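You operate a simulated robot arm through the tools that you are given. There is no shell and no other tool. Be economical: measure what you need, move in short steps, check, and stop when the job is done.

The job below is to be done with a simulated two-armed robot. You get a single attempt, and the scene is never put back.

TASK
Wipe up the spill on the flat end of the bench with the rag and put it back.
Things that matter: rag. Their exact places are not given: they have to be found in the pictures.

It is judged by the outcome, as a careful person would: the job done as asked, and still so three seconds after it is handed in. It fails if anything else is knocked over, pushed out of place, dropped, spilled or broken.

THE ROBOT
Two 7-joint arms with two-finger parallel grippers on one trunk, on a base that drives. Base frame: it is fixed to the floor where the robot stands at the start and does not move with it; the origin is under the middle of the robot, x ahead of it, y to its left, z up. Readings come in mm, degrees, newtons and seconds.
The left shoulder is at the start at [70, 134, 1201], the right one opposite. Payload 1.57 kg a hand.
Tool frame (each hand has its own): the origin (TCP) lies between the finger pads and is the grasp point; the fingertips stand 30 mm ahead of it; z points along the fingers, y is the line along which they close. Largest opening 80 mm; finger width 17, thickness 12; the body of the gripper, 40 by 82 mm, starts 80 mm behind the TCP.
Orientation is that of the tool frame in the base frame, as a unit quaternion [w, x, y, z]. With the fingers straight down and closing along the base's y, the tool's x points along the base's -x, its y along +y and its z along -z.

THE INTERFACE
- The arms move only by the tool arm_command. It takes "left_motion", "right_motion" or both (then of equal length, played together; a hand with none holds still); each is a list of rows, each a list of 7 numbers: the shift along the tool's x, y, z in units of 200 mm (1.0 is 200 mm), then the turn, a rotation vector about the tool's x, y, z in units of 45 degrees (1.0 is 45 degrees), then the finger opening in mm, from 0 to 80. In form: [[x, y, z, rx, ry, rz, grip], ...]. A call has 1 to 10 rows; each row is the pose to reach, as a shift and turn from the pose commanded when the call began, along the tool's axes at that moment. A call with a number of a shift or a turn outside -1 to 1 is refused whole. Each row takes 0.2 s and may step no farther than 50 mm and 8.6 degrees from the row before; otherwise, or with a gripper value out of range, the whole call is refused. Where a pose cannot be reached the arm comes as near as it can. A force on the tool above 40 N (or 10 N above the force at the start of the call, whichever is more), or a blocked arm, ends the call early, and 0.2 s more pass. Each finger travels about 153 mm/s and halts on what it meets, pressing with about 22 N; the grip force reading is that of the motor and also rises with nothing between the fingers. The clock runs only during rows and for 0.2 s after the last one: add rows that repeat a pose to give the fingers time. It gives the time, the measured TCP pose, the force on the tool (base axes), the opening and the grip force at its end, in the units of the frame above (readings bear some noise).
- Cameras (640 x 400 px; columns grow to the right, rows downward): "scene" is now at [118.6, 42.2, 1416.7]; the picture's right is [0.49, -0.87, 0.00], its down [-0.61, -0.34, -0.72] and it looks along [0.62, 0.35, -0.70] (base axes); focal length 249 px, centre (320, 200). "left" rides on the left gripper at [72, 7, -122] in its tool frame; the picture's right is [-0.09, 1.00, 0.00], its down [-0.84, -0.08, -0.54] and it looks along [-0.54, -0.05, 0.84] (tool axes); focal length 238 px, centre (320, 200). "right" rides on the right gripper at [72, -7, -122] in its tool frame; the picture's right is [0.09, 1.00, 0.00], its down [-0.84, 0.08, -0.54] and it looks along [-0.54, 0.05, 0.84] (tool axes); focal length 238 px, centre (320, 200).
- grab_frame(camera): a new picture of that camera. The clock stands still meanwhile.
- move_column(by): slides the trunk up (or, below 0, down) by that many mm; the arms and the scene camera ride with it, the base frame stays. It gives what a move gives, with no picture.
- base_move(legs): drives the robot by 1 to 6 legs, each [ahead, left, turn to the left] in mm, mm and degrees, along the robot's own axes; the way and the turn of a leg run together, so that a leg with both is an arc; at most 1500 mm and 180 degrees a leg. The arms and the cameras ride along, it lands a little off, and it stops where it bumps. It gives what a move gives.
- turn_head(pan, tilt): turns the head with the scene camera to pan (to the left, within 86 degrees either way) and tilt (down, from -29 to 69), counted from straight ahead of the robot. It gives what a move gives.
- point_at(camera, pixels): for up to 12 pixels [column, row] of the newest picture of that camera ("zoom" is the newest enlarged one), the place [x, y, z] in the base frame of the surface seen there, good to about 2 mm. The clock stands still meanwhile.
- close_up(camera, box): a new picture of the part [left, top, right, bottom] of that camera's present view, enlarged. The clock stands still meanwhile.
- sign_off(): hands the job in; it is judged then, once.

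Work in short steps. Measure before you move; look again where a grasp or a placing could have gone wrong, and mend it. You have 80 turns and 58 pictures in all, those below and enlarged ones among them. Open the grippers and draw the arms clear of the work before you hand the job in, unless the task says otherwise; then end with one line.

The tools are called after "Emit:" as name(argument=value, ...) on one line, values as JSON. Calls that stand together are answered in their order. arm_command: Moves the arms, as the interface text tells. Its arguments: {"type":"object","properties":{"left_motion":{"type":"array","items":{"type":"array","items":{"type":"number"}}},"right_motion":{"type":"array","items":{"type":"array","items":{"type":"number"}}}},"required":[]} The other tools are called the same way: move_column (by) slides the trunk up or down; base_move (legs) drives the base; turn_head (pan, tilt) turns the head that bears the scene camera; grab_frame (camera) takes a picture; point_at (camera, pixels) gives the place of the surface under pixels of a picture; close_up (camera, box) takes an enlarged picture of a part of a camera's view; sign_off () hands the job in.

At the start:

```text
clock: 0.0
left_position: [382.9, 381.2, 1165.0]
left_tcp_rot: [-0.001, 0.0, 1.0, -0.001]
left_ft_force: [-1.2, -0.4, -0.6]
left_opening: 80.2
left_gripper_force: 0.0
right_position: [389.0, -6.2, 1185.8]
right_tcp_rot: [0.0, -0.001, 1.0, 0.0]
right_ft_force: [0.3, 0.0, -0.1]
right_opening: 79.9
right_gripper_force: 0.1
trunk travel left (down, up): [-775.0, 165.0]
robot x, y, heading: [-2.4, -4.0, -0.1]
head pan, tilt: [29.6, 44.2]
```

scene: 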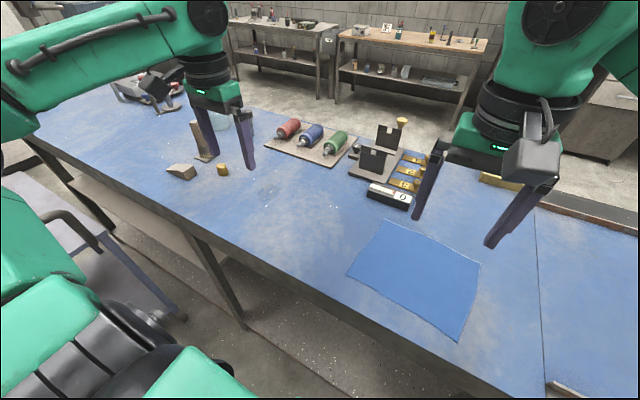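
right: 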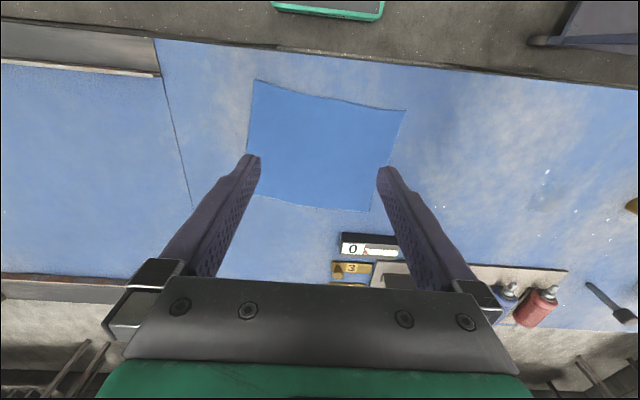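
left: 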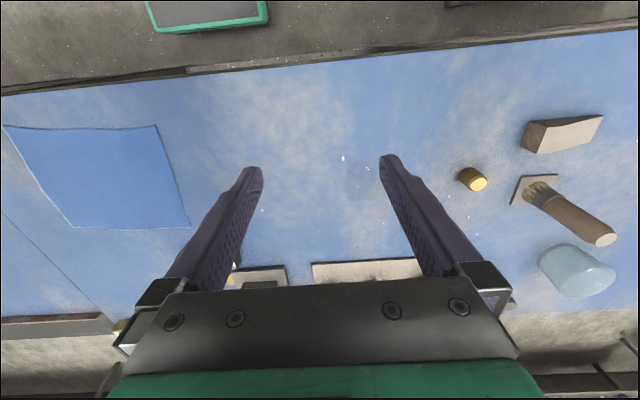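

The pictures show a flat blue sheet near (420,275) in the scene and a light-blue lump at (577,270) in the left picture. I take close-ups to tell which is the rag and where the spill is.

Emit:
close_up(camera="left", box=[320, 80, 640, 330])

Emit:
close_up(camera="scene", box=[240, 150, 560, 350])

Emit:
point_at(camera="scene", pixels=[[386, 221], [480, 263], [458, 340], [348, 272], [420, 275], [267, 190], [390, 195], [222, 169], [182, 172], [537, 300]])

```text
1.60 times, centred on (480, 205) of left
```

zoom: 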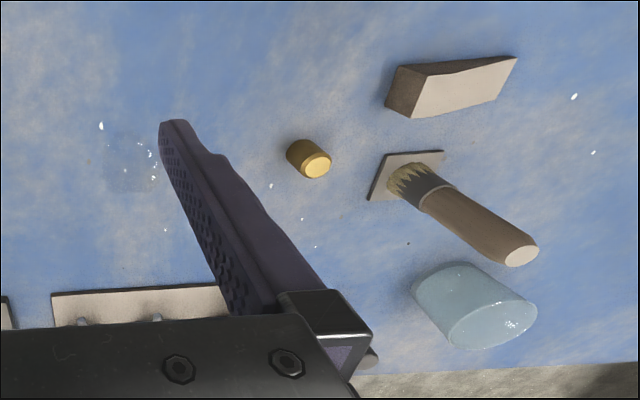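

```text
2.00 times, centred on (400, 250) of scene
```

zoom: 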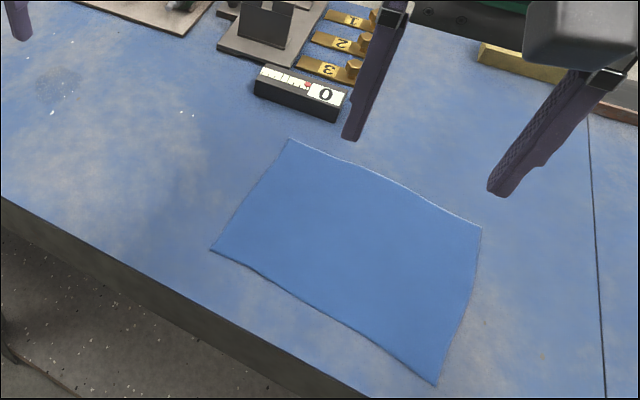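

```text
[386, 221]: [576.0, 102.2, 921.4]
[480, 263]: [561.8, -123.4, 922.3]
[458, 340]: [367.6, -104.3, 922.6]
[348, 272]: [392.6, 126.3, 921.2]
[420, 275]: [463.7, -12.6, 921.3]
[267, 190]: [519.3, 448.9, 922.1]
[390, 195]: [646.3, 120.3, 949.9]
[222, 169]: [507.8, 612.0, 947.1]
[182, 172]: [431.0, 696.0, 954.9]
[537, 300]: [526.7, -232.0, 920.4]
```

The surface reads z≈921, and there's a faint speckled patch at scene (267,190). I look at both ends of the bench.

Emit:
turn_head(pan=-40, tilt=40)

Emit:
grab_frame(camera="scene")

Emit:
turn_head(pan=65, tilt=35)

Emit:
grab_frame(camera="scene")

```text
clock: 1.4
left_position: [382.8, 380.5, 1165.8]
left_tcp_rot: [0.0, 0.0, 1.0, 0.0]
left_ft_force: [0.0, 0.2, -0.1]
left_opening: 79.8
left_gripper_force: 0.0
right_position: [389.5, -6.5, 1184.8]
right_tcp_rot: [0.0, 0.0, 1.0, 0.0]
right_ft_force: [-0.4, 0.1, -0.1]
right_opening: 80.2
right_gripper_force: 0.0
trunk travel left (down, up): [-775.0, 165.0]
robot x, y, heading: [2.5, 0.4, 0.1]
head pan, tilt: [-40.0, 40.0]
```

```text
52 pictures are left
```

scene: 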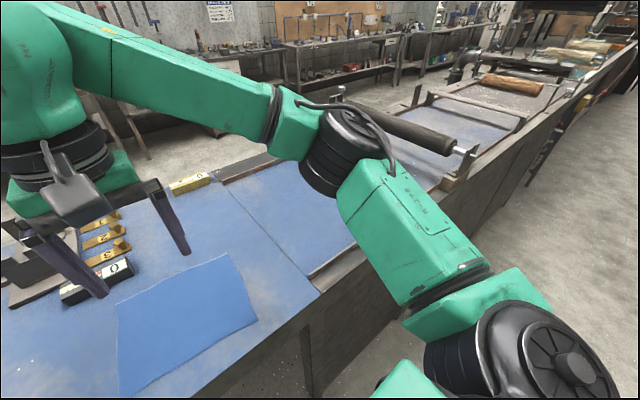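

```text
clock: 3.2
left_position: [381.0, 381.3, 1165.9]
left_tcp_rot: [0.0, 0.0, 1.0, 0.0]
left_ft_force: [0.3, -0.3, -0.2]
left_opening: 80.2
left_gripper_force: 0.1
right_position: [388.0, -6.6, 1184.4]
right_tcp_rot: [0.0, 0.0, 1.0, 0.0]
right_ft_force: [-0.2, -0.5, -0.4]
right_opening: 80.0
right_gripper_force: 0.1
trunk travel left (down, up): [-775.0, 165.0]
robot x, y, heading: [2.3, 1.6, 0.3]
head pan, tilt: [65.0, 35.0]
```

```text
51 pictures are left
```

scene: 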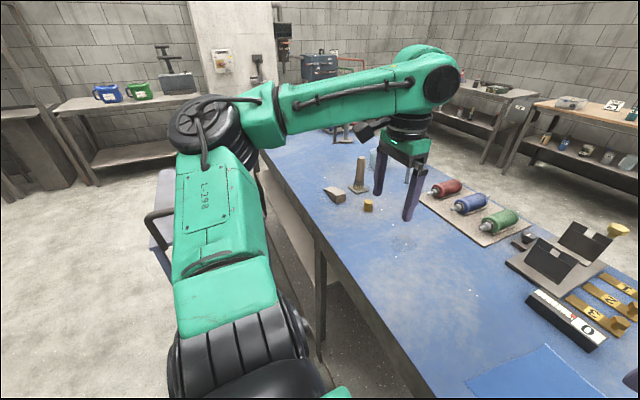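

A darkish patch shows at (403,243) and something sits behind the left arm near (340,130). I enlarge both areas.

Emit:
close_up(camera="scene", box=[300, 170, 500, 295])

Emit:
close_up(camera="scene", box=[240, 90, 400, 190])

Emit:
turn_head(pan=29, tilt=60)

Emit:
grab_frame(camera="scene")

```text
3.20 times, centred on (400, 232) of scene
```

zoom: 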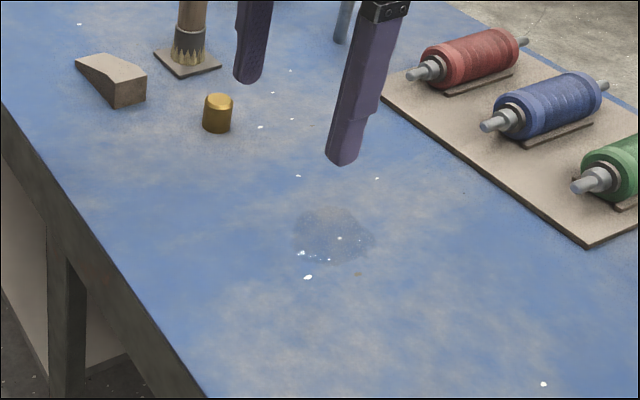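

```text
4.00 times, centred on (320, 140) of scene
```

zoom: 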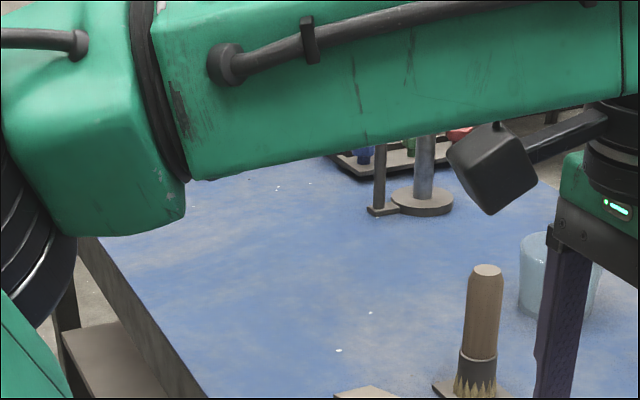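

```text
clock: 4.2
left_position: [381.9, 379.6, 1164.1]
left_tcp_rot: [0.0, 0.0, 1.0, 0.0]
left_ft_force: [-0.3, -1.1, -0.7]
left_opening: 80.0
left_gripper_force: 0.1
right_position: [389.3, -6.9, 1185.1]
right_tcp_rot: [0.001, 0.0, 1.0, 0.0]
right_ft_force: [0.0, 0.2, -0.6]
right_opening: 80.3
right_gripper_force: 0.0
trunk travel left (down, up): [-775.0, 165.0]
robot x, y, heading: [-0.9, 0.9, -0.1]
head pan, tilt: [29.0, 60.0]
```

```text
48 pictures are left
```

scene: 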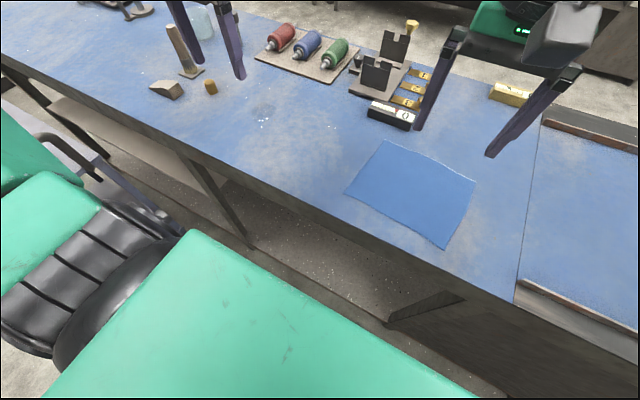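

The round dark patch at (263,113) looks like the spill, and the wavy-edged blue sheet looks like the rag. I measure both accurately, along with the surroundings.

Emit:
point_at(camera="scene", pixels=[[263, 113], [250, 112], [275, 113], [263, 105], [263, 122], [386, 141], [475, 182], [444, 247], [345, 193], [410, 190], [300, 202], [444, 260]])

Emit:
close_up(camera="scene", box=[210, 80, 330, 155])

Emit:
close_up(camera="right", box=[220, 60, 430, 230])

```text
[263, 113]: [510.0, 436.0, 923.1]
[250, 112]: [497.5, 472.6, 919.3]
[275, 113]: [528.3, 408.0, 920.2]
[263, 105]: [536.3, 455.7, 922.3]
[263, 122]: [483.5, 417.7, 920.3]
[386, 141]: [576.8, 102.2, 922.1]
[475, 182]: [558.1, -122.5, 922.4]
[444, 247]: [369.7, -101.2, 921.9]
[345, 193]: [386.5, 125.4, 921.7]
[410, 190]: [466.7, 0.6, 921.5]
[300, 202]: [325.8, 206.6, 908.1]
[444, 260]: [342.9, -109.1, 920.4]
```

```text
5.33 times, centred on (270, 118) of scene
```

zoom: 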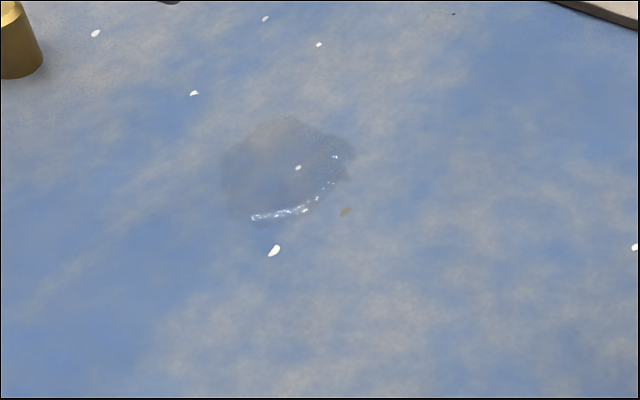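

```text
2.35 times, centred on (325, 145) of right
```

zoom: 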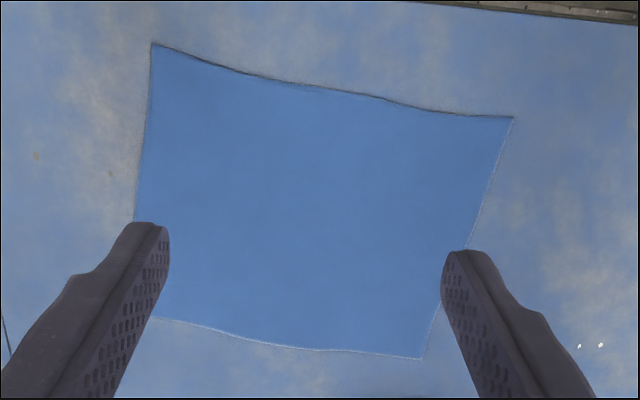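

The spill is wet with shiny edges, centred around [513,437], about 75 mm wide. I plan to shift the base some 100 mm left for reach, so I first measure the grey object at (75,150), beside the robot.

Emit:
point_at(camera="scene", pixels=[[75, 165], [100, 175], [40, 130], [60, 140], [140, 200], [20, 180], [264, 112], [160, 220], [252, 245], [264, 118], [270, 106], [4, 95]])

Emit:
turn_head(pan=86, tilt=60)

Emit:
grab_frame(camera="scene")

```text
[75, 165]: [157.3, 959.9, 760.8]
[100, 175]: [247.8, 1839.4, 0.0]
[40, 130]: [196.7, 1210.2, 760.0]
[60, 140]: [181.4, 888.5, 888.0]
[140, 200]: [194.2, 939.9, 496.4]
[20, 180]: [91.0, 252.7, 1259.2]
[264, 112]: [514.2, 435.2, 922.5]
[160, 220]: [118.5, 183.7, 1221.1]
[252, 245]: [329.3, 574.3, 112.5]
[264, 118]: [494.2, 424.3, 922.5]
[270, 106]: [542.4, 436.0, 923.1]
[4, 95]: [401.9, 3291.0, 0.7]
```

```text
clock: 5.5
left_position: [383.2, 380.5, 1165.7]
left_tcp_rot: [0.0, 0.0, 1.0, 0.0]
left_ft_force: [0.4, -0.6, 0.0]
left_opening: 79.9
left_gripper_force: 0.1
right_position: [389.4, -6.2, 1185.6]
right_tcp_rot: [0.0, 0.0, 1.0, 0.0]
right_ft_force: [0.0, -0.6, 0.5]
right_opening: 79.8
right_gripper_force: 0.1
trunk travel left (down, up): [-775.0, 165.0]
robot x, y, heading: [-0.7, 1.8, 0.0]
head pan, tilt: [85.9, 60.0]
```

```text
45 pictures are left
```

scene: 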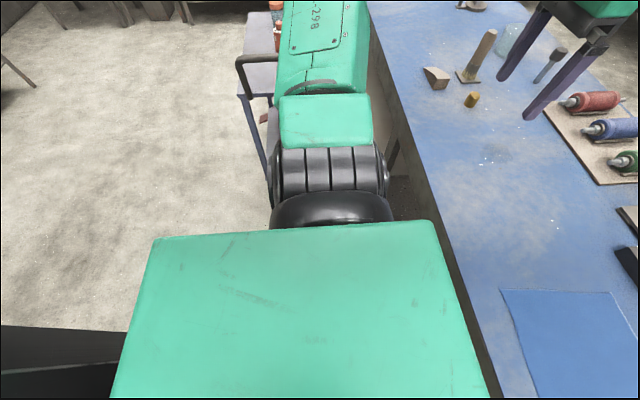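

The grey cart starts at y≈880 with its handle at z≈890, well clear of the robot. I drive 110 mm left, then aim the head at the working area.

Emit:
base_move(legs=[[0, 110, 0]])

Emit:
turn_head(pan=10, tilt=55)

Emit:
grab_frame(camera="scene")

```text
clock: 6.7
left_position: [381.5, 487.7, 1166.0]
left_tcp_rot: [0.0, 0.0, 1.0, 0.002]
left_ft_force: [-0.3, 0.2, -0.8]
left_opening: 80.2
left_gripper_force: 0.0
right_position: [389.0, 100.5, 1184.8]
right_tcp_rot: [0.001, 0.0, 1.0, 0.001]
right_ft_force: [-0.1, 0.0, -0.3]
right_opening: 79.8
right_gripper_force: 0.0
trunk travel left (down, up): [-775.0, 165.0]
robot x, y, heading: [-2.2, 109.9, -0.0]
head pan, tilt: [85.9, 60.0]
```

```text
clock: 8.2
left_position: [381.4, 490.2, 1164.8]
left_tcp_rot: [0.0, -0.001, 1.0, 0.0]
left_ft_force: [-1.1, -0.6, 0.6]
left_opening: 79.9
left_gripper_force: 0.1
right_position: [389.3, 103.8, 1184.7]
right_tcp_rot: [0.001, -0.001, 1.0, 0.001]
right_ft_force: [1.0, 0.1, -0.7]
right_opening: 80.1
right_gripper_force: 0.1
trunk travel left (down, up): [-775.0, 165.0]
robot x, y, heading: [1.8, 109.5, 0.0]
head pan, tilt: [10.0, 55.0]
```

```text
44 pictures are left
```

scene: 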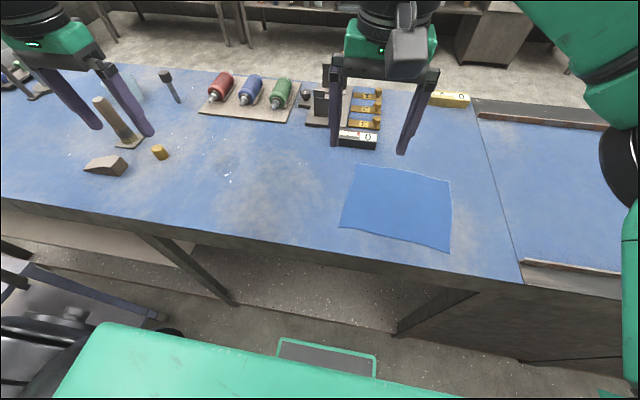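

The right arm hangs above the rag, so I park it 200 mm to the right and bring the left hand over towards the rag's left side at height.

Emit:
arm_command(left_motion=[[-0.1, -0.2, 0, 0, 0, 0, 60], [-0.2, -0.4, 0, 0, 0, 0, 60], [-0.3, -0.6, 0, 0, 0, 0, 60], [-0.4, -0.8, 0, 0, 0, 0, 60], [-0.5, -1.0, 0, 0, 0, 0, 60]], right_motion=[[0.08, -0.2, 0, 0, 0, 0, 80], [0.16, -0.4, 0, 0, 0, 0, 80], [0.24, -0.6, 0, 0, 0, 0, 80], [0.32, -0.8, 0, 0, 0, 0, 80], [0.4, -1.0, 0, 0, 0, 0, 80]])

Emit:
arm_command(left_motion=[[0, -0.2, 0.1, 0, 0, 0, 60], [0, -0.4, 0.2, 0, 0, 0, 60], [0, -0.6, 0.3, 0, 0, 0, 60], [0, -0.8, 0.4, 0, 0, 0, 60], [0, -1.0, 0.5, 0, 0, 0, 60]], right_motion=[[0, -0.2, 0, 0, 0, 0, 80], [0, -0.4, 0, 0, 0, 0, 80], [0, -0.4, 0, 0, 0, 0, 80], [0, -0.4, 0, 0, 0, 0, 80], [0, -0.4, 0, 0, 0, 0, 80]])

Emit:
grab_frame(camera="scene")

Emit:
grab_frame(camera="left")

```text
clock: 9.4
left_position: [482.2, 285.6, 1164.7]
left_tcp_rot: [0.0, -0.001, 1.0, 0.002]
left_ft_force: [0.4, 0.6, 0.2]
left_opening: 60.1
left_gripper_force: 0.0
right_position: [309.6, -102.9, 1183.5]
right_tcp_rot: [-0.001, -0.001, 1.0, 0.003]
right_ft_force: [-0.2, 0.8, -0.2]
right_opening: 80.1
right_gripper_force: 0.1
trunk travel left (down, up): [-775.0, 165.0]
robot x, y, heading: [-1.0, 110.3, 0.1]
head pan, tilt: [10.0, 55.0]
```

```text
clock: 10.6
left_position: [438.1, 171.0, 1070.7]
left_tcp_rot: [0.0, 0.0, 1.0, 0.0]
left_ft_force: [-0.8, 0.6, -1.0]
left_opening: 60.1
left_gripper_force: 0.0
left hand out of reach, approached as far as the arm can: row 3, 4, 5
right_position: [310.4, -178.5, 1184.6]
right_tcp_rot: [0.0, -0.001, 1.0, 0.001]
right_ft_force: [0.1, -0.4, 0.2]
right_opening: 80.0
right_gripper_force: 0.1
trunk travel left (down, up): [-775.0, 165.0]
robot x, y, heading: [-1.9, 107.5, -0.0]
head pan, tilt: [10.0, 55.0]
```

```text
43 pictures are left
```

scene: 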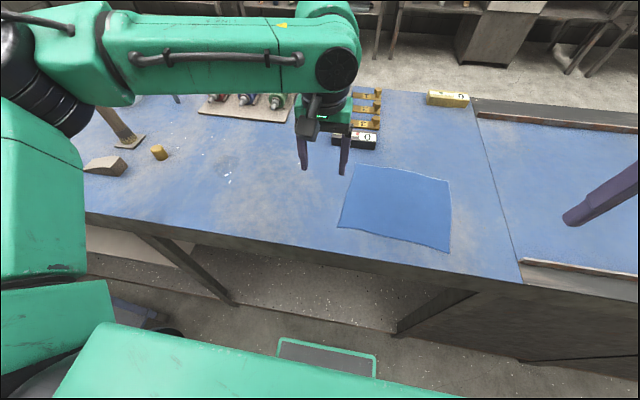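

```text
42 pictures are left
```

left: 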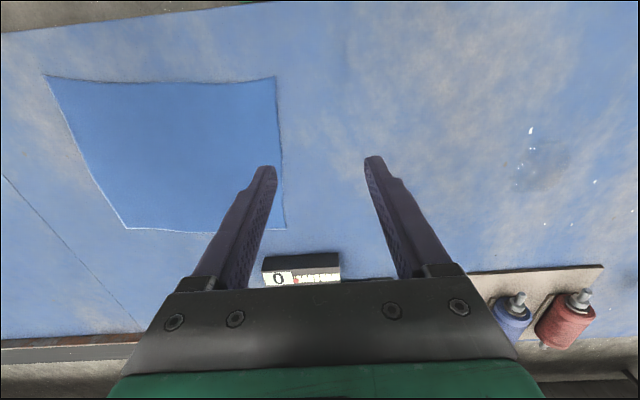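

The left hand can't reach across to the rag from here (it stopped at [438,171]). I drive the base 200 mm right so that the rag comes within the left hand's comfortable zone.

Emit:
base_move(legs=[[0, -200, 0]])

Emit:
arm_command(left_motion=[[-0.1, 0.2, 0, 0, 0, 0, 50], [-0.2, 0.4, 0, 0, 0, 0, 50], [-0.2, 0.53, 0, 0, 0, 0, 50]])

Emit:
grab_frame(camera="left")

```text
clock: 12.2
left_position: [438.4, -19.3, 1070.3]
left_tcp_rot: [0.001, -0.005, 1.0, -0.002]
left_ft_force: [0.3, 0.0, -0.2]
left_opening: 59.9
left_gripper_force: 0.0
right_position: [312.0, -369.8, 1185.9]
right_tcp_rot: [0.0, -0.003, 1.0, 0.0]
right_ft_force: [-0.5, 0.5, 0.8]
right_opening: 79.9
right_gripper_force: 0.0
trunk travel left (down, up): [-775.0, 165.0]
robot x, y, heading: [-1.6, -86.5, 0.4]
head pan, tilt: [10.0, 55.0]
```

```text
clock: 13.0
left_position: [477.7, 85.2, 1071.3]
left_tcp_rot: [0.0, -0.002, 1.0, -0.001]
left_ft_force: [-0.4, 0.9, -0.6]
left_opening: 50.1
left_gripper_force: 0.0
right_position: [310.1, -372.2, 1184.9]
right_tcp_rot: [0.0, -0.003, 1.0, 0.0]
right_ft_force: [-0.5, -0.5, -0.5]
right_opening: 79.8
right_gripper_force: 0.0
trunk travel left (down, up): [-775.0, 165.0]
robot x, y, heading: [5.3, -85.6, 0.2]
head pan, tilt: [10.0, 55.0]
```

```text
41 pictures are left
```

left: 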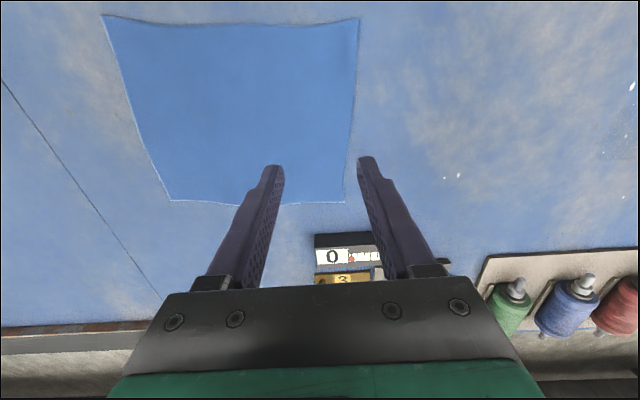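

The hand hovers at [478,85,1071], over the rag's left side with both fingers inside its edges. I lower to tips ~5 mm above the cloth, then feel for contact in small steps.

Emit:
arm_command(left_motion=[[0, -0.05, 0.2, 0, 0, 0, 50], [0, -0.05, 0.4, 0, 0, 0, 50], [0, -0.05, 0.55, 0, 0, 0, 50], [0, -0.05, 0.575, 0, 0, 0, 50]])

Emit:
arm_command(left_motion=[[0, 0, 0.01, 0, 0, 0, 50], [0, 0, 0.02, 0, 0, 0, 50], [0, 0, 0.025, 0, 0, 0, 50], [0, 0, 0.03, 0, 0, 0, 50]])

Emit:
grab_frame(camera="left")

```text
clock: 14.0
left_position: [478.5, 74.0, 955.4]
left_tcp_rot: [0.0, -0.002, 1.0, 0.0]
left_ft_force: [-0.4, -0.2, -0.2]
left_opening: 50.1
left_gripper_force: 0.1
right_position: [311.6, -371.6, 1186.4]
right_tcp_rot: [0.001, -0.002, 1.0, -0.001]
right_ft_force: [-0.1, 0.5, -0.4]
right_opening: 79.8
right_gripper_force: 0.0
trunk travel left (down, up): [-775.0, 165.0]
robot x, y, heading: [1.2, -86.2, 0.1]
head pan, tilt: [10.0, 55.0]
```

```text
clock: 15.0
left_position: [479.4, 75.7, 950.9]
left_tcp_rot: [0.002, -0.002, 1.0, 0.0]
left_ft_force: [1.3, 0.9, 8.9]
left_opening: 50.6
left_gripper_force: 0.6
right_position: [311.1, -371.0, 1186.0]
right_tcp_rot: [0.0, -0.002, 1.0, 0.0]
right_ft_force: [-0.2, 0.3, 0.6]
right_opening: 79.6
right_gripper_force: 0.2
trunk travel left (down, up): [-775.0, 165.0]
robot x, y, heading: [-0.2, -89.0, 0.4]
head pan, tilt: [10.0, 55.0]
```

```text
40 pictures are left
```

left: 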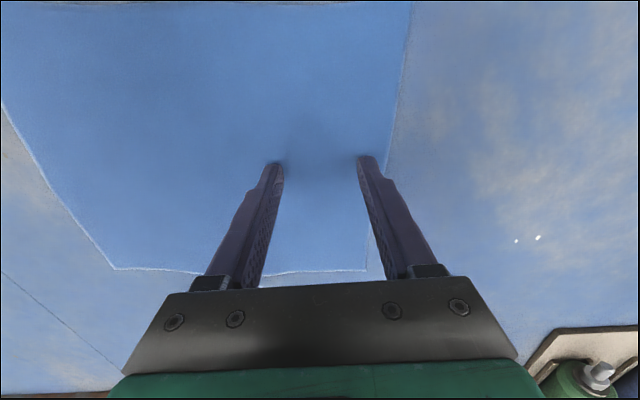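

Contact at TCP z≈951 with 9 N and both fingertips resting on the rag. I close the fingers gradually while keeping light pressure, so the cloth bunches between them.

Emit:
arm_command(left_motion=[[0, 0, 0, 0, 0, 0, 35], [0, 0, 0, 0, 0, 0, 20], [0, 0, 0, 0, 0, 0, 8], [0, 0, 0, 0, 0, 0, 0], [0, 0, 0, 0, 0, 0, 0], [0, 0, 0, 0, 0, 0, 0]])

Emit:
grab_frame(camera="left")

```text
clock: 16.4
left_position: [477.1, 73.5, 950.9]
left_tcp_rot: [0.002, -0.004, 1.0, 0.0]
left_ft_force: [-0.2, 0.1, 14.0]
left_opening: 2.2
left_gripper_force: 22.0
right_position: [310.1, -372.5, 1185.3]
right_tcp_rot: [0.001, -0.003, 1.0, 0.0]
right_ft_force: [0.3, 0.4, 0.6]
right_opening: 80.1
right_gripper_force: 0.0
trunk travel left (down, up): [-775.0, 165.0]
robot x, y, heading: [-0.4, -88.1, 0.4]
head pan, tilt: [10.0, 55.0]
```

```text
39 pictures are left
```

left: 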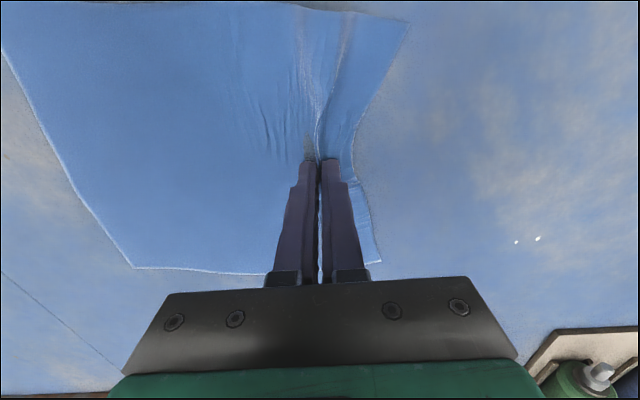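

The cloth folded up between the fingers (opening 2.2 mm, 22 N). I lift 200 mm and check it's held.

Emit:
arm_command(left_motion=[[0, 0, -0.1, 0, 0, 0, 0], [0, 0, -0.3, 0, 0, 0, 0], [0, 0, -0.5, 0, 0, 0, 0], [0, 0, -0.7, 0, 0, 0, 0], [0, 0, -0.9, 0, 0, 0, 0], [0, 0, -1.0, 0, 0, 0, 0], [0, 0, -1.0, 0, 0, 0, 0]])

Emit:
grab_frame(camera="scene")

```text
clock: 18.0
left_position: [478.3, 74.5, 1150.4]
left_tcp_rot: [0.0, -0.003, 1.0, -0.001]
left_ft_force: [0.1, 0.8, -0.3]
left_opening: 2.1
left_gripper_force: 22.1
right_position: [312.7, -372.1, 1185.5]
right_tcp_rot: [0.0, -0.003, 1.0, 0.0]
right_ft_force: [-0.4, -0.2, 0.5]
right_opening: 80.1
right_gripper_force: 0.1
trunk travel left (down, up): [-775.0, 165.0]
robot x, y, heading: [-0.1, -86.5, 0.0]
head pan, tilt: [10.0, 55.0]
```

```text
38 pictures are left
```

scene: 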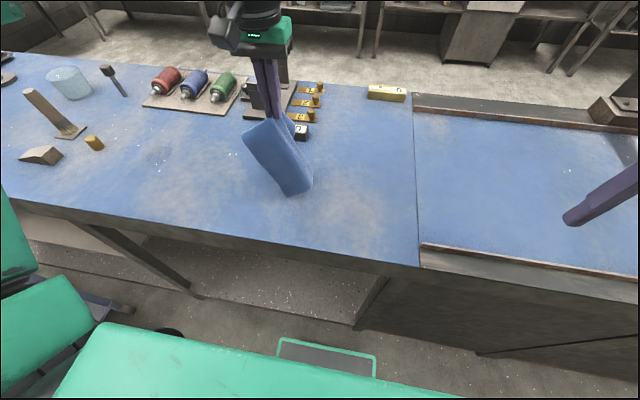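

The rag hangs freely from the hand. I drive the base 210 mm left at this height, then look.

Emit:
base_move(legs=[[0, 210, 0]])

Emit:
grab_frame(camera="scene")

```text
clock: 19.6
left_position: [476.5, 281.7, 1151.3]
left_tcp_rot: [0.0, -0.004, 1.0, 0.002]
left_ft_force: [-0.5, 0.3, -0.2]
left_opening: 2.2
left_gripper_force: 21.4
right_position: [310.2, -164.4, 1182.9]
right_tcp_rot: [0.0, -0.003, 1.0, 0.002]
right_ft_force: [0.4, -0.5, 0.3]
right_opening: 80.1
right_gripper_force: 0.2
trunk travel left (down, up): [-775.0, 165.0]
robot x, y, heading: [2.6, 123.5, 0.2]
head pan, tilt: [10.0, 55.0]
```

```text
37 pictures are left
```

scene: 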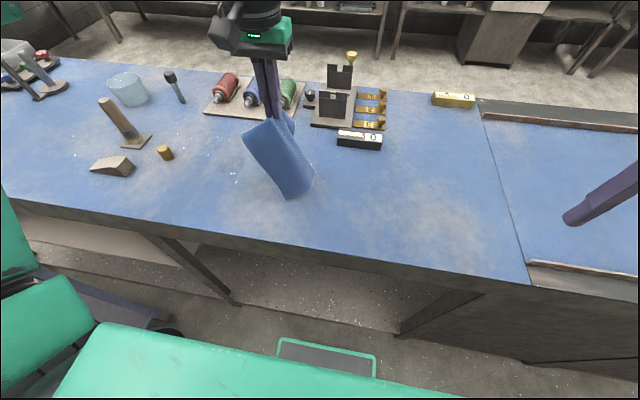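

I measure the neighbours around the spill: cap, roller board edges and the gauge.

Emit:
point_at(camera="scene", pixels=[[165, 155], [204, 112], [250, 118], [292, 122], [338, 147], [225, 166], [233, 172], [240, 160], [270, 140], [250, 145], [300, 180], [280, 195]])

Emit:
close_up(camera="scene", box=[150, 80, 340, 220])

```text
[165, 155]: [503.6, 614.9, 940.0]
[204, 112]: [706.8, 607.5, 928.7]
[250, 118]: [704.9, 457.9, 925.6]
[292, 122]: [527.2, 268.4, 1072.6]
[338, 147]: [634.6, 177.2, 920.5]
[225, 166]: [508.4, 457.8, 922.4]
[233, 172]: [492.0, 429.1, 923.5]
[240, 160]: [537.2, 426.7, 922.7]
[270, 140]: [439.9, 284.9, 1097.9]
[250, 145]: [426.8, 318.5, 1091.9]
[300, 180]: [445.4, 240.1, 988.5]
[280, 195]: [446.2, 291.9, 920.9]
```

```text
2.86 times, centred on (245, 150) of scene
```

zoom: 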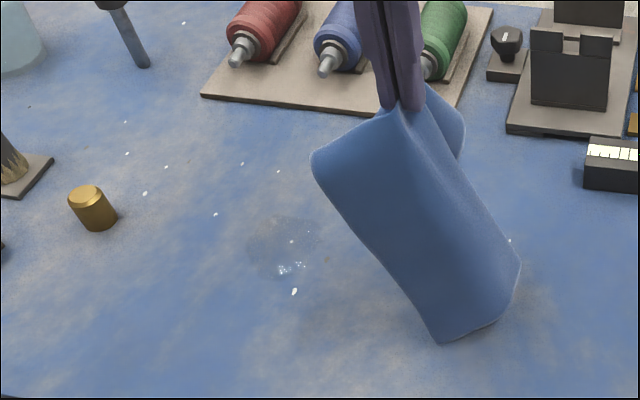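

Neighbours are clear: the cap is at y≈615, the board at x>700. I lower the rag while moving left so that it trails, ending just before the spill's near side.

Emit:
arm_command(left_motion=[[-0.09, 0.0, 0.1, 0, 0, 0, 0], [-0.18, 0.05, 0.25, 0, 0, 0, 0], [-0.18, 0.15, 0.4, 0, 0, 0, 0], [-0.18, 0.3, 0.55, 0, 0, 0, 0], [-0.18, 0.43, 0.7, 0, 0, 0, 0], [-0.18, 0.54, 0.85, 0, 0, 0, 0], [-0.18, 0.6, 0.93, 0, 0, 0, 0], [-0.18, 0.65, 0.95, 0, 0, 0, 0]])

Emit:
grab_frame(camera="scene")

Emit:
grab_frame(camera="left")

```text
clock: 21.4
left_position: [512.2, 414.2, 961.4]
left_tcp_rot: [0.001, -0.003, 1.0, 0.0]
left_ft_force: [0.5, 0.4, 1.7]
left_opening: 2.0
left_gripper_force: 21.5
right_position: [310.3, -162.2, 1185.5]
right_tcp_rot: [0.0, -0.003, 1.0, 0.0]
right_ft_force: [-0.1, -0.2, -0.2]
right_opening: 79.9
right_gripper_force: 0.1
trunk travel left (down, up): [-775.0, 165.0]
robot x, y, heading: [0.3, 122.8, 0.4]
head pan, tilt: [10.0, 55.0]
```

```text
35 pictures are left
```

scene: 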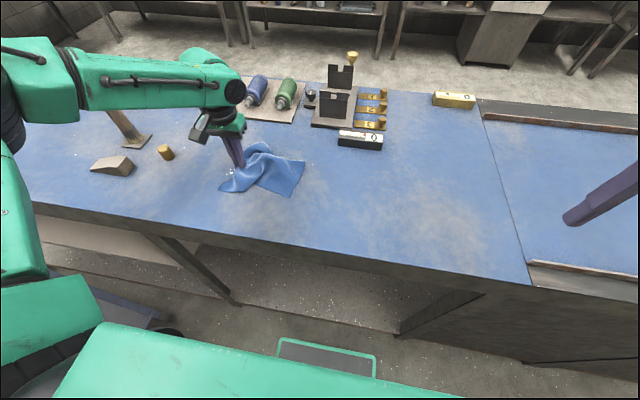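

```text
34 pictures are left
```

left: 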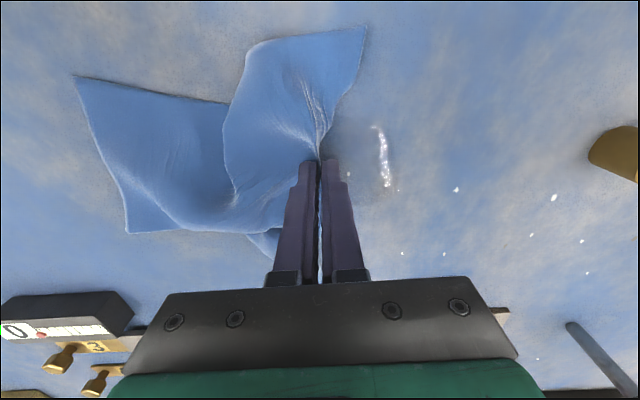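

The rag trails to the right with the fingers at the spill's edge (shiny rim at left (383,160)). I press lightly and wipe left across the spill and back, in shifted passes.

Emit:
arm_command(left_motion=[[0, 0.05, 0.03, 0, 0, 0, 0], [0, 0.2, 0.04, 0, 0, 0, 0], [0, 0.4, 0.04, 0, 0, 0, 0], [0, 0.5, 0.04, 0, 0, 0, 0], [-0.13, 0.4, 0.04, 0, 0, 0, 0], [-0.13, 0.2, 0.04, 0, 0, 0, 0], [-0.13, 0.0, 0.04, 0, 0, 0, 0], [0.13, 0.0, 0.04, 0, 0, 0, 0], [0.13, 0.2, 0.04, 0, 0, 0, 0], [0.13, 0.4, 0.04, 0, 0, 0, 0]])

Emit:
grab_frame(camera="left")

```text
refused: row 8 steps farther than a row can; nothing moved
```

```text
33 pictures are left
```

left: 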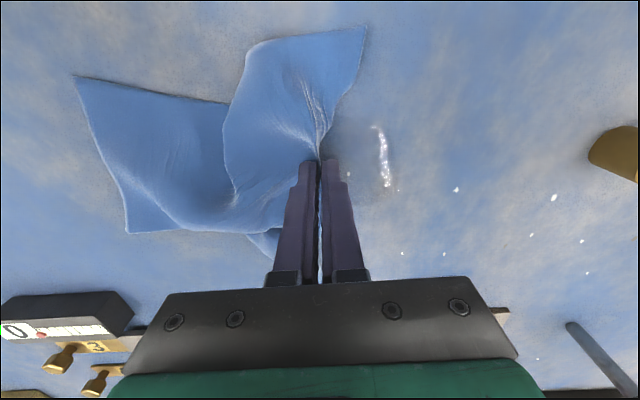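

One sideways step was over 50 mm; I split it and resend.

Emit:
arm_command(left_motion=[[0, 0.05, 0.03, 0, 0, 0, 0], [0, 0.2, 0.04, 0, 0, 0, 0], [0, 0.4, 0.04, 0, 0, 0, 0], [0, 0.5, 0.04, 0, 0, 0, 0], [-0.12, 0.4, 0.04, 0, 0, 0, 0], [-0.12, 0.2, 0.04, 0, 0, 0, 0], [-0.12, 0.0, 0.04, 0, 0, 0, 0], [0.12, 0.0, 0.04, 0, 0, 0, 0], [0.12, 0.2, 0.04, 0, 0, 0, 0], [0.12, 0.4, 0.04, 0, 0, 0, 0]])

Emit:
grab_frame(camera="left")

```text
clock: 23.6
left_position: [485.7, 494.1, 952.9]
left_tcp_rot: [0.0, -0.002, 1.0, 0.0]
left_ft_force: [0.7, -1.1, 3.7]
left_opening: 2.2
left_gripper_force: 22.4
right_position: [309.8, -163.1, 1184.3]
right_tcp_rot: [0.001, -0.003, 1.0, 0.001]
right_ft_force: [0.4, -0.2, -0.7]
right_opening: 80.1
right_gripper_force: 0.1
trunk travel left (down, up): [-775.0, 165.0]
robot x, y, heading: [-2.0, 121.1, 0.1]
head pan, tilt: [10.0, 55.0]
```

```text
32 pictures are left
```

left: 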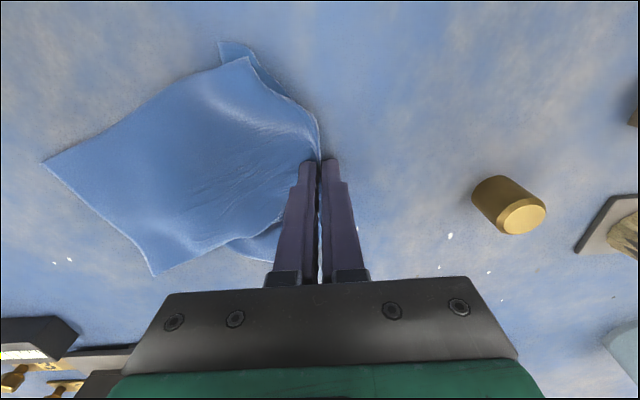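

The rag covers the area with 3.7 N pressing. I make another set of strokes across the spill, at x≈535, 513 and 490.

Emit:
arm_command(left_motion=[[-0.14, -0.1, 0, 0, 0, 0, 0], [-0.25, -0.25, 0, 0, 0, 0, 0], [-0.25, -0.45, 0, 0, 0, 0, 0], [-0.13, -0.6, 0, 0, 0, 0, 0], [-0.13, -0.4, 0, 0, 0, 0, 0], [-0.13, -0.2, 0, 0, 0, 0, 0], [-0.02, -0.05, 0, 0, 0, 0, 0], [-0.02, -0.25, 0, 0, 0, 0, 0], [-0.02, -0.45, 0, 0, 0, 0, 0], [-0.02, -0.6, 0, 0, 0, 0, 0]])

Emit:
grab_frame(camera="left")

```text
clock: 25.8
left_position: [490.8, 374.8, 955.8]
left_tcp_rot: [0.0, -0.002, 1.0, 0.001]
left_ft_force: [0.2, 1.5, 1.5]
left_opening: 2.2
left_gripper_force: 22.3
right_position: [311.3, -162.0, 1185.7]
right_tcp_rot: [0.0, -0.004, 1.0, 0.0]
right_ft_force: [0.4, -0.7, 0.0]
right_opening: 80.4
right_gripper_force: 0.0
trunk travel left (down, up): [-775.0, 165.0]
robot x, y, heading: [2.2, 123.4, 0.3]
head pan, tilt: [10.0, 55.0]
```

```text
31 pictures are left
```

left: 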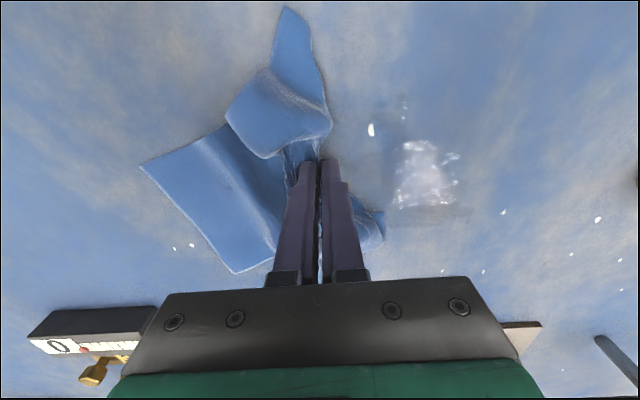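

A wet patch remains at (425,175). I enlarge it and measure its extent.

Emit:
close_up(camera="left", box=[340, 60, 540, 260])

Emit:
point_at(camera="left", pixels=[[425, 175], [385, 130], [400, 95], [455, 160], [465, 210], [395, 205], [395, 110], [420, 230], [450, 185]])

```text
2.00 times, centred on (440, 160) of left
```

zoom: 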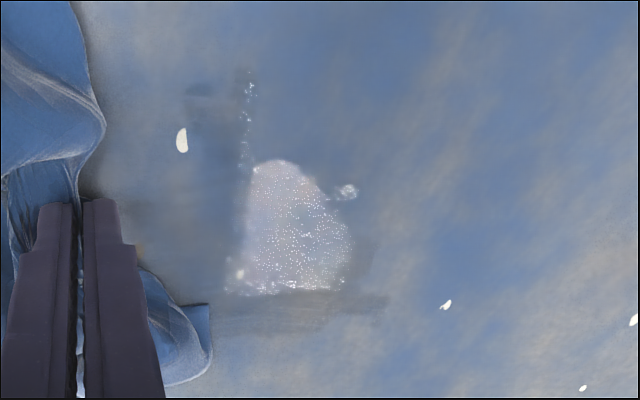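

```text
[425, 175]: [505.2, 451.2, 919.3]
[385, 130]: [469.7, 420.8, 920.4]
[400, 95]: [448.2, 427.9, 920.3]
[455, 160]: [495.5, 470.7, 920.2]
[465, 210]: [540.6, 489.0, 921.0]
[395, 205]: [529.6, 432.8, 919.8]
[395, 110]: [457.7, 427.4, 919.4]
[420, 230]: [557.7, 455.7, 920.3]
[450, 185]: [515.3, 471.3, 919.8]
```

The spill is only partly wiped; the remainder spans x 490–540, y 432–480. I lift, move above it and come straight down so a wad of cloth crumples under the fingers for firmer wiping.

Emit:
arm_command(left_motion=[[0, 0, -0.2, 0, 0, 0, 0], [0, 0.1, -0.4, 0, 0, 0, 0], [-0.06, 0.25, -0.55, 0, 0, 0, 0], [-0.12, 0.4, -0.6, 0, 0, 0, 0], [-0.12, 0.41, -0.6, 0, 0, 0, 0], [-0.12, 0.41, -0.6, 0, 0, 0, 0], [-0.12, 0.41, -0.4, 0, 0, 0, 0], [-0.12, 0.41, -0.2, 0, 0, 0, 0], [-0.12, 0.41, 0.0, 0, 0, 0, 0], [-0.12, 0.41, 0.02, 0, 0, 0, 0]])

Emit:
grab_frame(camera="left")

```text
clock: 28.0
left_position: [518.1, 455.3, 954.5]
left_tcp_rot: [0.006, -0.002, 1.0, 0.001]
left_ft_force: [5.7, 1.7, 28.1]
left_opening: 2.0
left_gripper_force: 22.4
right_position: [307.5, -164.2, 1186.0]
right_tcp_rot: [0.001, -0.002, 1.0, 0.001]
right_ft_force: [-0.6, -0.5, -0.1]
right_opening: 80.2
right_gripper_force: 0.0
trunk travel left (down, up): [-775.0, 165.0]
robot x, y, heading: [-2.3, 126.7, 0.3]
head pan, tilt: [10.0, 55.0]
```

```text
29 pictures are left
```

left: 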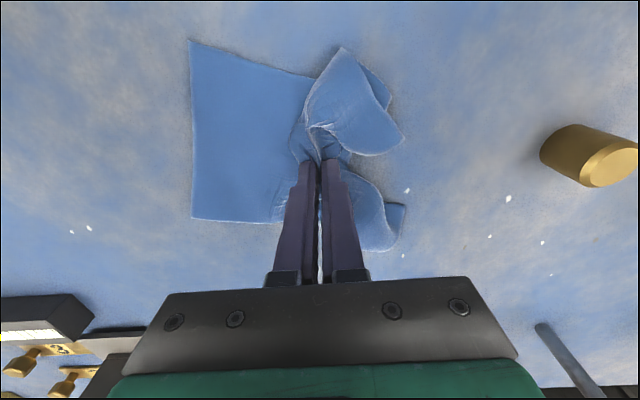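

A wad is pressed on the spot with 28 N. I ease off slightly and rub in small strokes over ±30 mm.

Emit:
arm_command(left_motion=[[0.05, 0.05, -0.01, 0, 0, 0, 0], [0.12, 0.12, -0.01, 0, 0, 0, 0], [0.0, 0.15, -0.01, 0, 0, 0, 0], [-0.12, 0.12, -0.01, 0, 0, 0, 0], [-0.14, 0.0, -0.01, 0, 0, 0, 0], [-0.12, -0.15, -0.01, 0, 0, 0, 0], [0.0, -0.18, -0.01, 0, 0, 0, 0], [0.12, -0.15, -0.01, 0, 0, 0, 0], [0.12, 0.0, -0.01, 0, 0, 0, 0], [0.0, 0.0, -0.01, 0, 0, 0, 0]])

Emit:
arm_command(left_motion=[[0, -0.1, 0, 0, 0, 0, 0], [0.06, -0.15, 0, 0, 0, 0, 0], [0.06, 0.05, 0, 0, 0, 0, 0], [0.06, 0.15, 0, 0, 0, 0, 0], [-0.06, 0.15, 0, 0, 0, 0, 0], [-0.06, -0.05, 0, 0, 0, 0, 0], [0, -0.25, 0, 0, 0, 0, 0], [0, -0.45, -0.02, 0, 0, 0, 0], [0, -0.6, -0.03, 0, 0, 0, 0], [0, -0.7, -0.1, 0, 0, 0, 0]])

Emit:
grab_frame(camera="left")

```text
clock: 30.2
left_position: [510.7, 456.5, 954.3]
left_tcp_rot: [0.002, -0.003, 1.0, 0.002]
left_ft_force: [-7.1, 2.1, 26.1]
left_opening: 2.3
left_gripper_force: 21.8
right_position: [304.7, -163.9, 1185.3]
right_tcp_rot: [0.002, -0.004, 1.0, 0.002]
right_ft_force: [0.4, 0.0, 0.5]
right_opening: 80.2
right_gripper_force: 0.1
trunk travel left (down, up): [-775.0, 165.0]
robot x, y, heading: [0.6, 128.9, 0.3]
head pan, tilt: [10.0, 55.0]
```

```text
clock: 32.4
left_position: [514.9, 315.7, 971.3]
left_tcp_rot: [0.001, -0.003, 1.0, -0.002]
left_ft_force: [-0.2, -1.0, 1.1]
left_opening: 2.5
left_gripper_force: 21.8
right_position: [309.9, -162.1, 1185.3]
right_tcp_rot: [0.0, -0.003, 1.0, 0.001]
right_ft_force: [0.6, -0.7, -0.1]
right_opening: 80.2
right_gripper_force: 0.1
trunk travel left (down, up): [-775.0, 165.0]
robot x, y, heading: [-2.6, 121.3, 0.3]
head pan, tilt: [10.0, 55.0]
```

```text
28 pictures are left
```

left: 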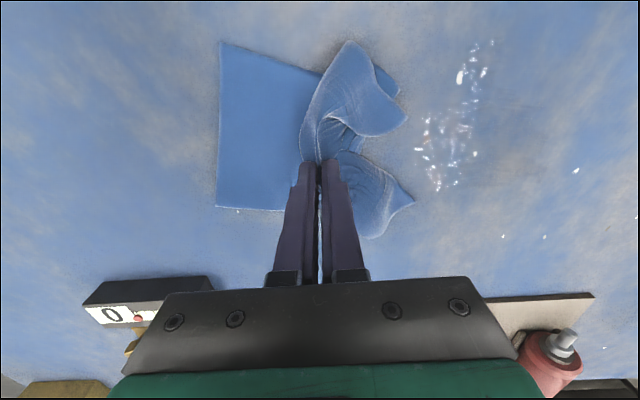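

Now only scattered remnants show around (450,145). I enlarge and measure them.

Emit:
close_up(camera="left", box=[380, 20, 560, 220])

Emit:
point_at(camera="left", pixels=[[460, 78], [475, 48], [490, 45], [430, 125], [438, 185], [475, 155], [455, 140], [420, 180], [480, 75], [437, 100]])

```text
2.00 times, centred on (470, 120) of left
```

zoom: 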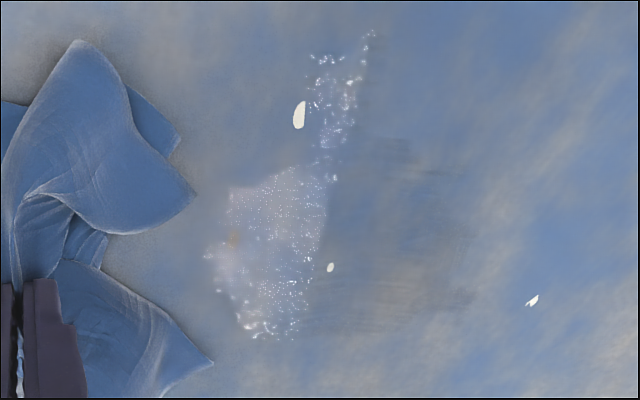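

```text
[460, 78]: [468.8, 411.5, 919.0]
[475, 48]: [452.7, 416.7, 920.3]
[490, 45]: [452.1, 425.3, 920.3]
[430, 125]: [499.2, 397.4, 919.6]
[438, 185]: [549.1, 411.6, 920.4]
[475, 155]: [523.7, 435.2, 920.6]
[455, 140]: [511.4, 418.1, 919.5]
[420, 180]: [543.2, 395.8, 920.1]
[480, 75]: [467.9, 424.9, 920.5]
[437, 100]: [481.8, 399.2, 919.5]
```

Whether a shiny spot shows depends on the view angle, so I check with the scene camera too.

Emit:
turn_head(pan=35, tilt=50)

Emit:
close_up(camera="scene", box=[230, 80, 430, 220])

```text
clock: 33.3
left_position: [518.0, 317.3, 971.4]
left_tcp_rot: [0.0, -0.002, 1.0, -0.001]
left_ft_force: [0.7, 0.0, 0.8]
left_opening: 2.3
left_gripper_force: 21.6
right_position: [310.4, -162.1, 1184.8]
right_tcp_rot: [0.0, -0.003, 1.0, 0.0]
right_ft_force: [-0.3, 1.0, 0.5]
right_opening: 80.0
right_gripper_force: 0.0
trunk travel left (down, up): [-775.0, 165.0]
robot x, y, heading: [-5.9, 124.5, 0.3]
head pan, tilt: [35.0, 50.0]
```

```text
2.86 times, centred on (330, 150) of scene
```

zoom: 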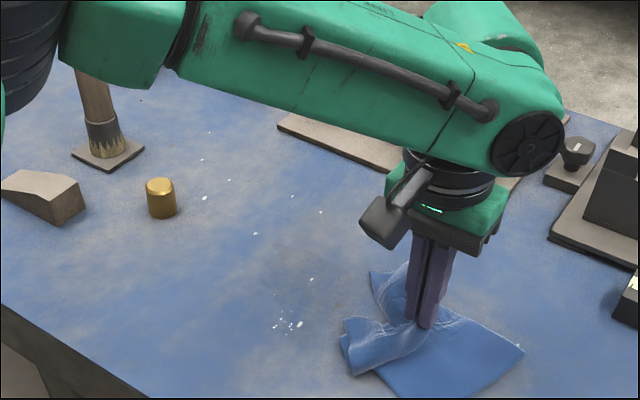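

The patch is mostly gone, with faint remains at x 450–550, y 395–435. I lift and drop the wad straight onto that spot again.

Emit:
arm_command(left_motion=[[0, 0, -0.2, 0, 0, 0, 0], [0, 0.1, -0.4, 0, 0, 0, 0], [0.0, 0.25, -0.52, 0, 0, 0, 0], [0.0, 0.43, -0.52, 0, 0, 0, 0], [0, 0.46, -0.52, 0, 0, 0, 0], [0, 0.46, -0.5, 0, 0, 0, 0], [0, 0.46, -0.3, 0, 0, 0, 0], [0, 0.46, -0.1, 0, 0, 0, 0], [0, 0.46, 0.05, 0, 0, 0, 0], [0, 0.46, 0.08, 0, 0, 0, 0]])

Emit:
arm_command(left_motion=[[0.15, 0, 0, 0, 0, 0, 0], [0.3, 0.0, 0, 0, 0, 0, 0], [0.32, 0.1, 0, 0, 0, 0, 0], [0.15, 0.1, 0, 0, 0, 0, 0], [-0.05, 0.1, 0, 0, 0, 0, 0], [-0.2, 0.1, 0, 0, 0, 0, 0], [-0.2, -0.05, 0, 0, 0, 0, 0], [0, -0.05, 0, 0, 0, 0, 0], [0.2, -0.05, 0, 0, 0, 0, 0], [0.33, -0.05, 0, 0, 0, 0, 0]])

Emit:
grab_frame(camera="left")

```text
clock: 35.5
left_position: [518.1, 406.7, 956.8]
left_tcp_rot: [0.002, -0.002, 1.0, 0.0]
left_ft_force: [0.6, 0.8, 8.4]
left_opening: 2.1
left_gripper_force: 21.7
right_position: [309.6, -162.4, 1184.3]
right_tcp_rot: [0.001, -0.003, 1.0, 0.001]
right_ft_force: [0.3, -0.3, 0.3]
right_opening: 80.0
right_gripper_force: 0.0
trunk travel left (down, up): [-775.0, 165.0]
robot x, y, heading: [2.1, 119.4, 0.2]
head pan, tilt: [35.0, 50.0]
```

```text
clock: 37.7
left_position: [451.0, 399.1, 956.3]
left_tcp_rot: [0.001, -0.003, 1.0, 0.0]
left_ft_force: [3.0, -0.4, 8.8]
left_opening: 2.3
left_gripper_force: 21.9
left hand out of reach, approached as far as the arm can: row 7
right_position: [310.1, -161.3, 1185.4]
right_tcp_rot: [0.002, -0.003, 1.0, 0.001]
right_ft_force: [-0.1, -0.1, -0.2]
right_opening: 80.1
right_gripper_force: 0.1
trunk travel left (down, up): [-775.0, 165.0]
robot x, y, heading: [-2.9, 119.6, 0.3]
head pan, tilt: [35.0, 50.0]
```

```text
25 pictures are left
```

left: 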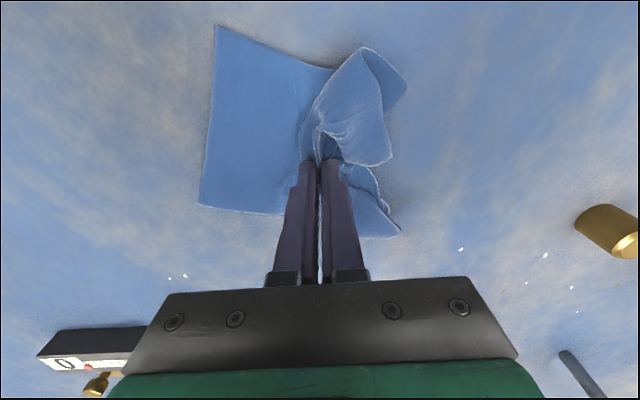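

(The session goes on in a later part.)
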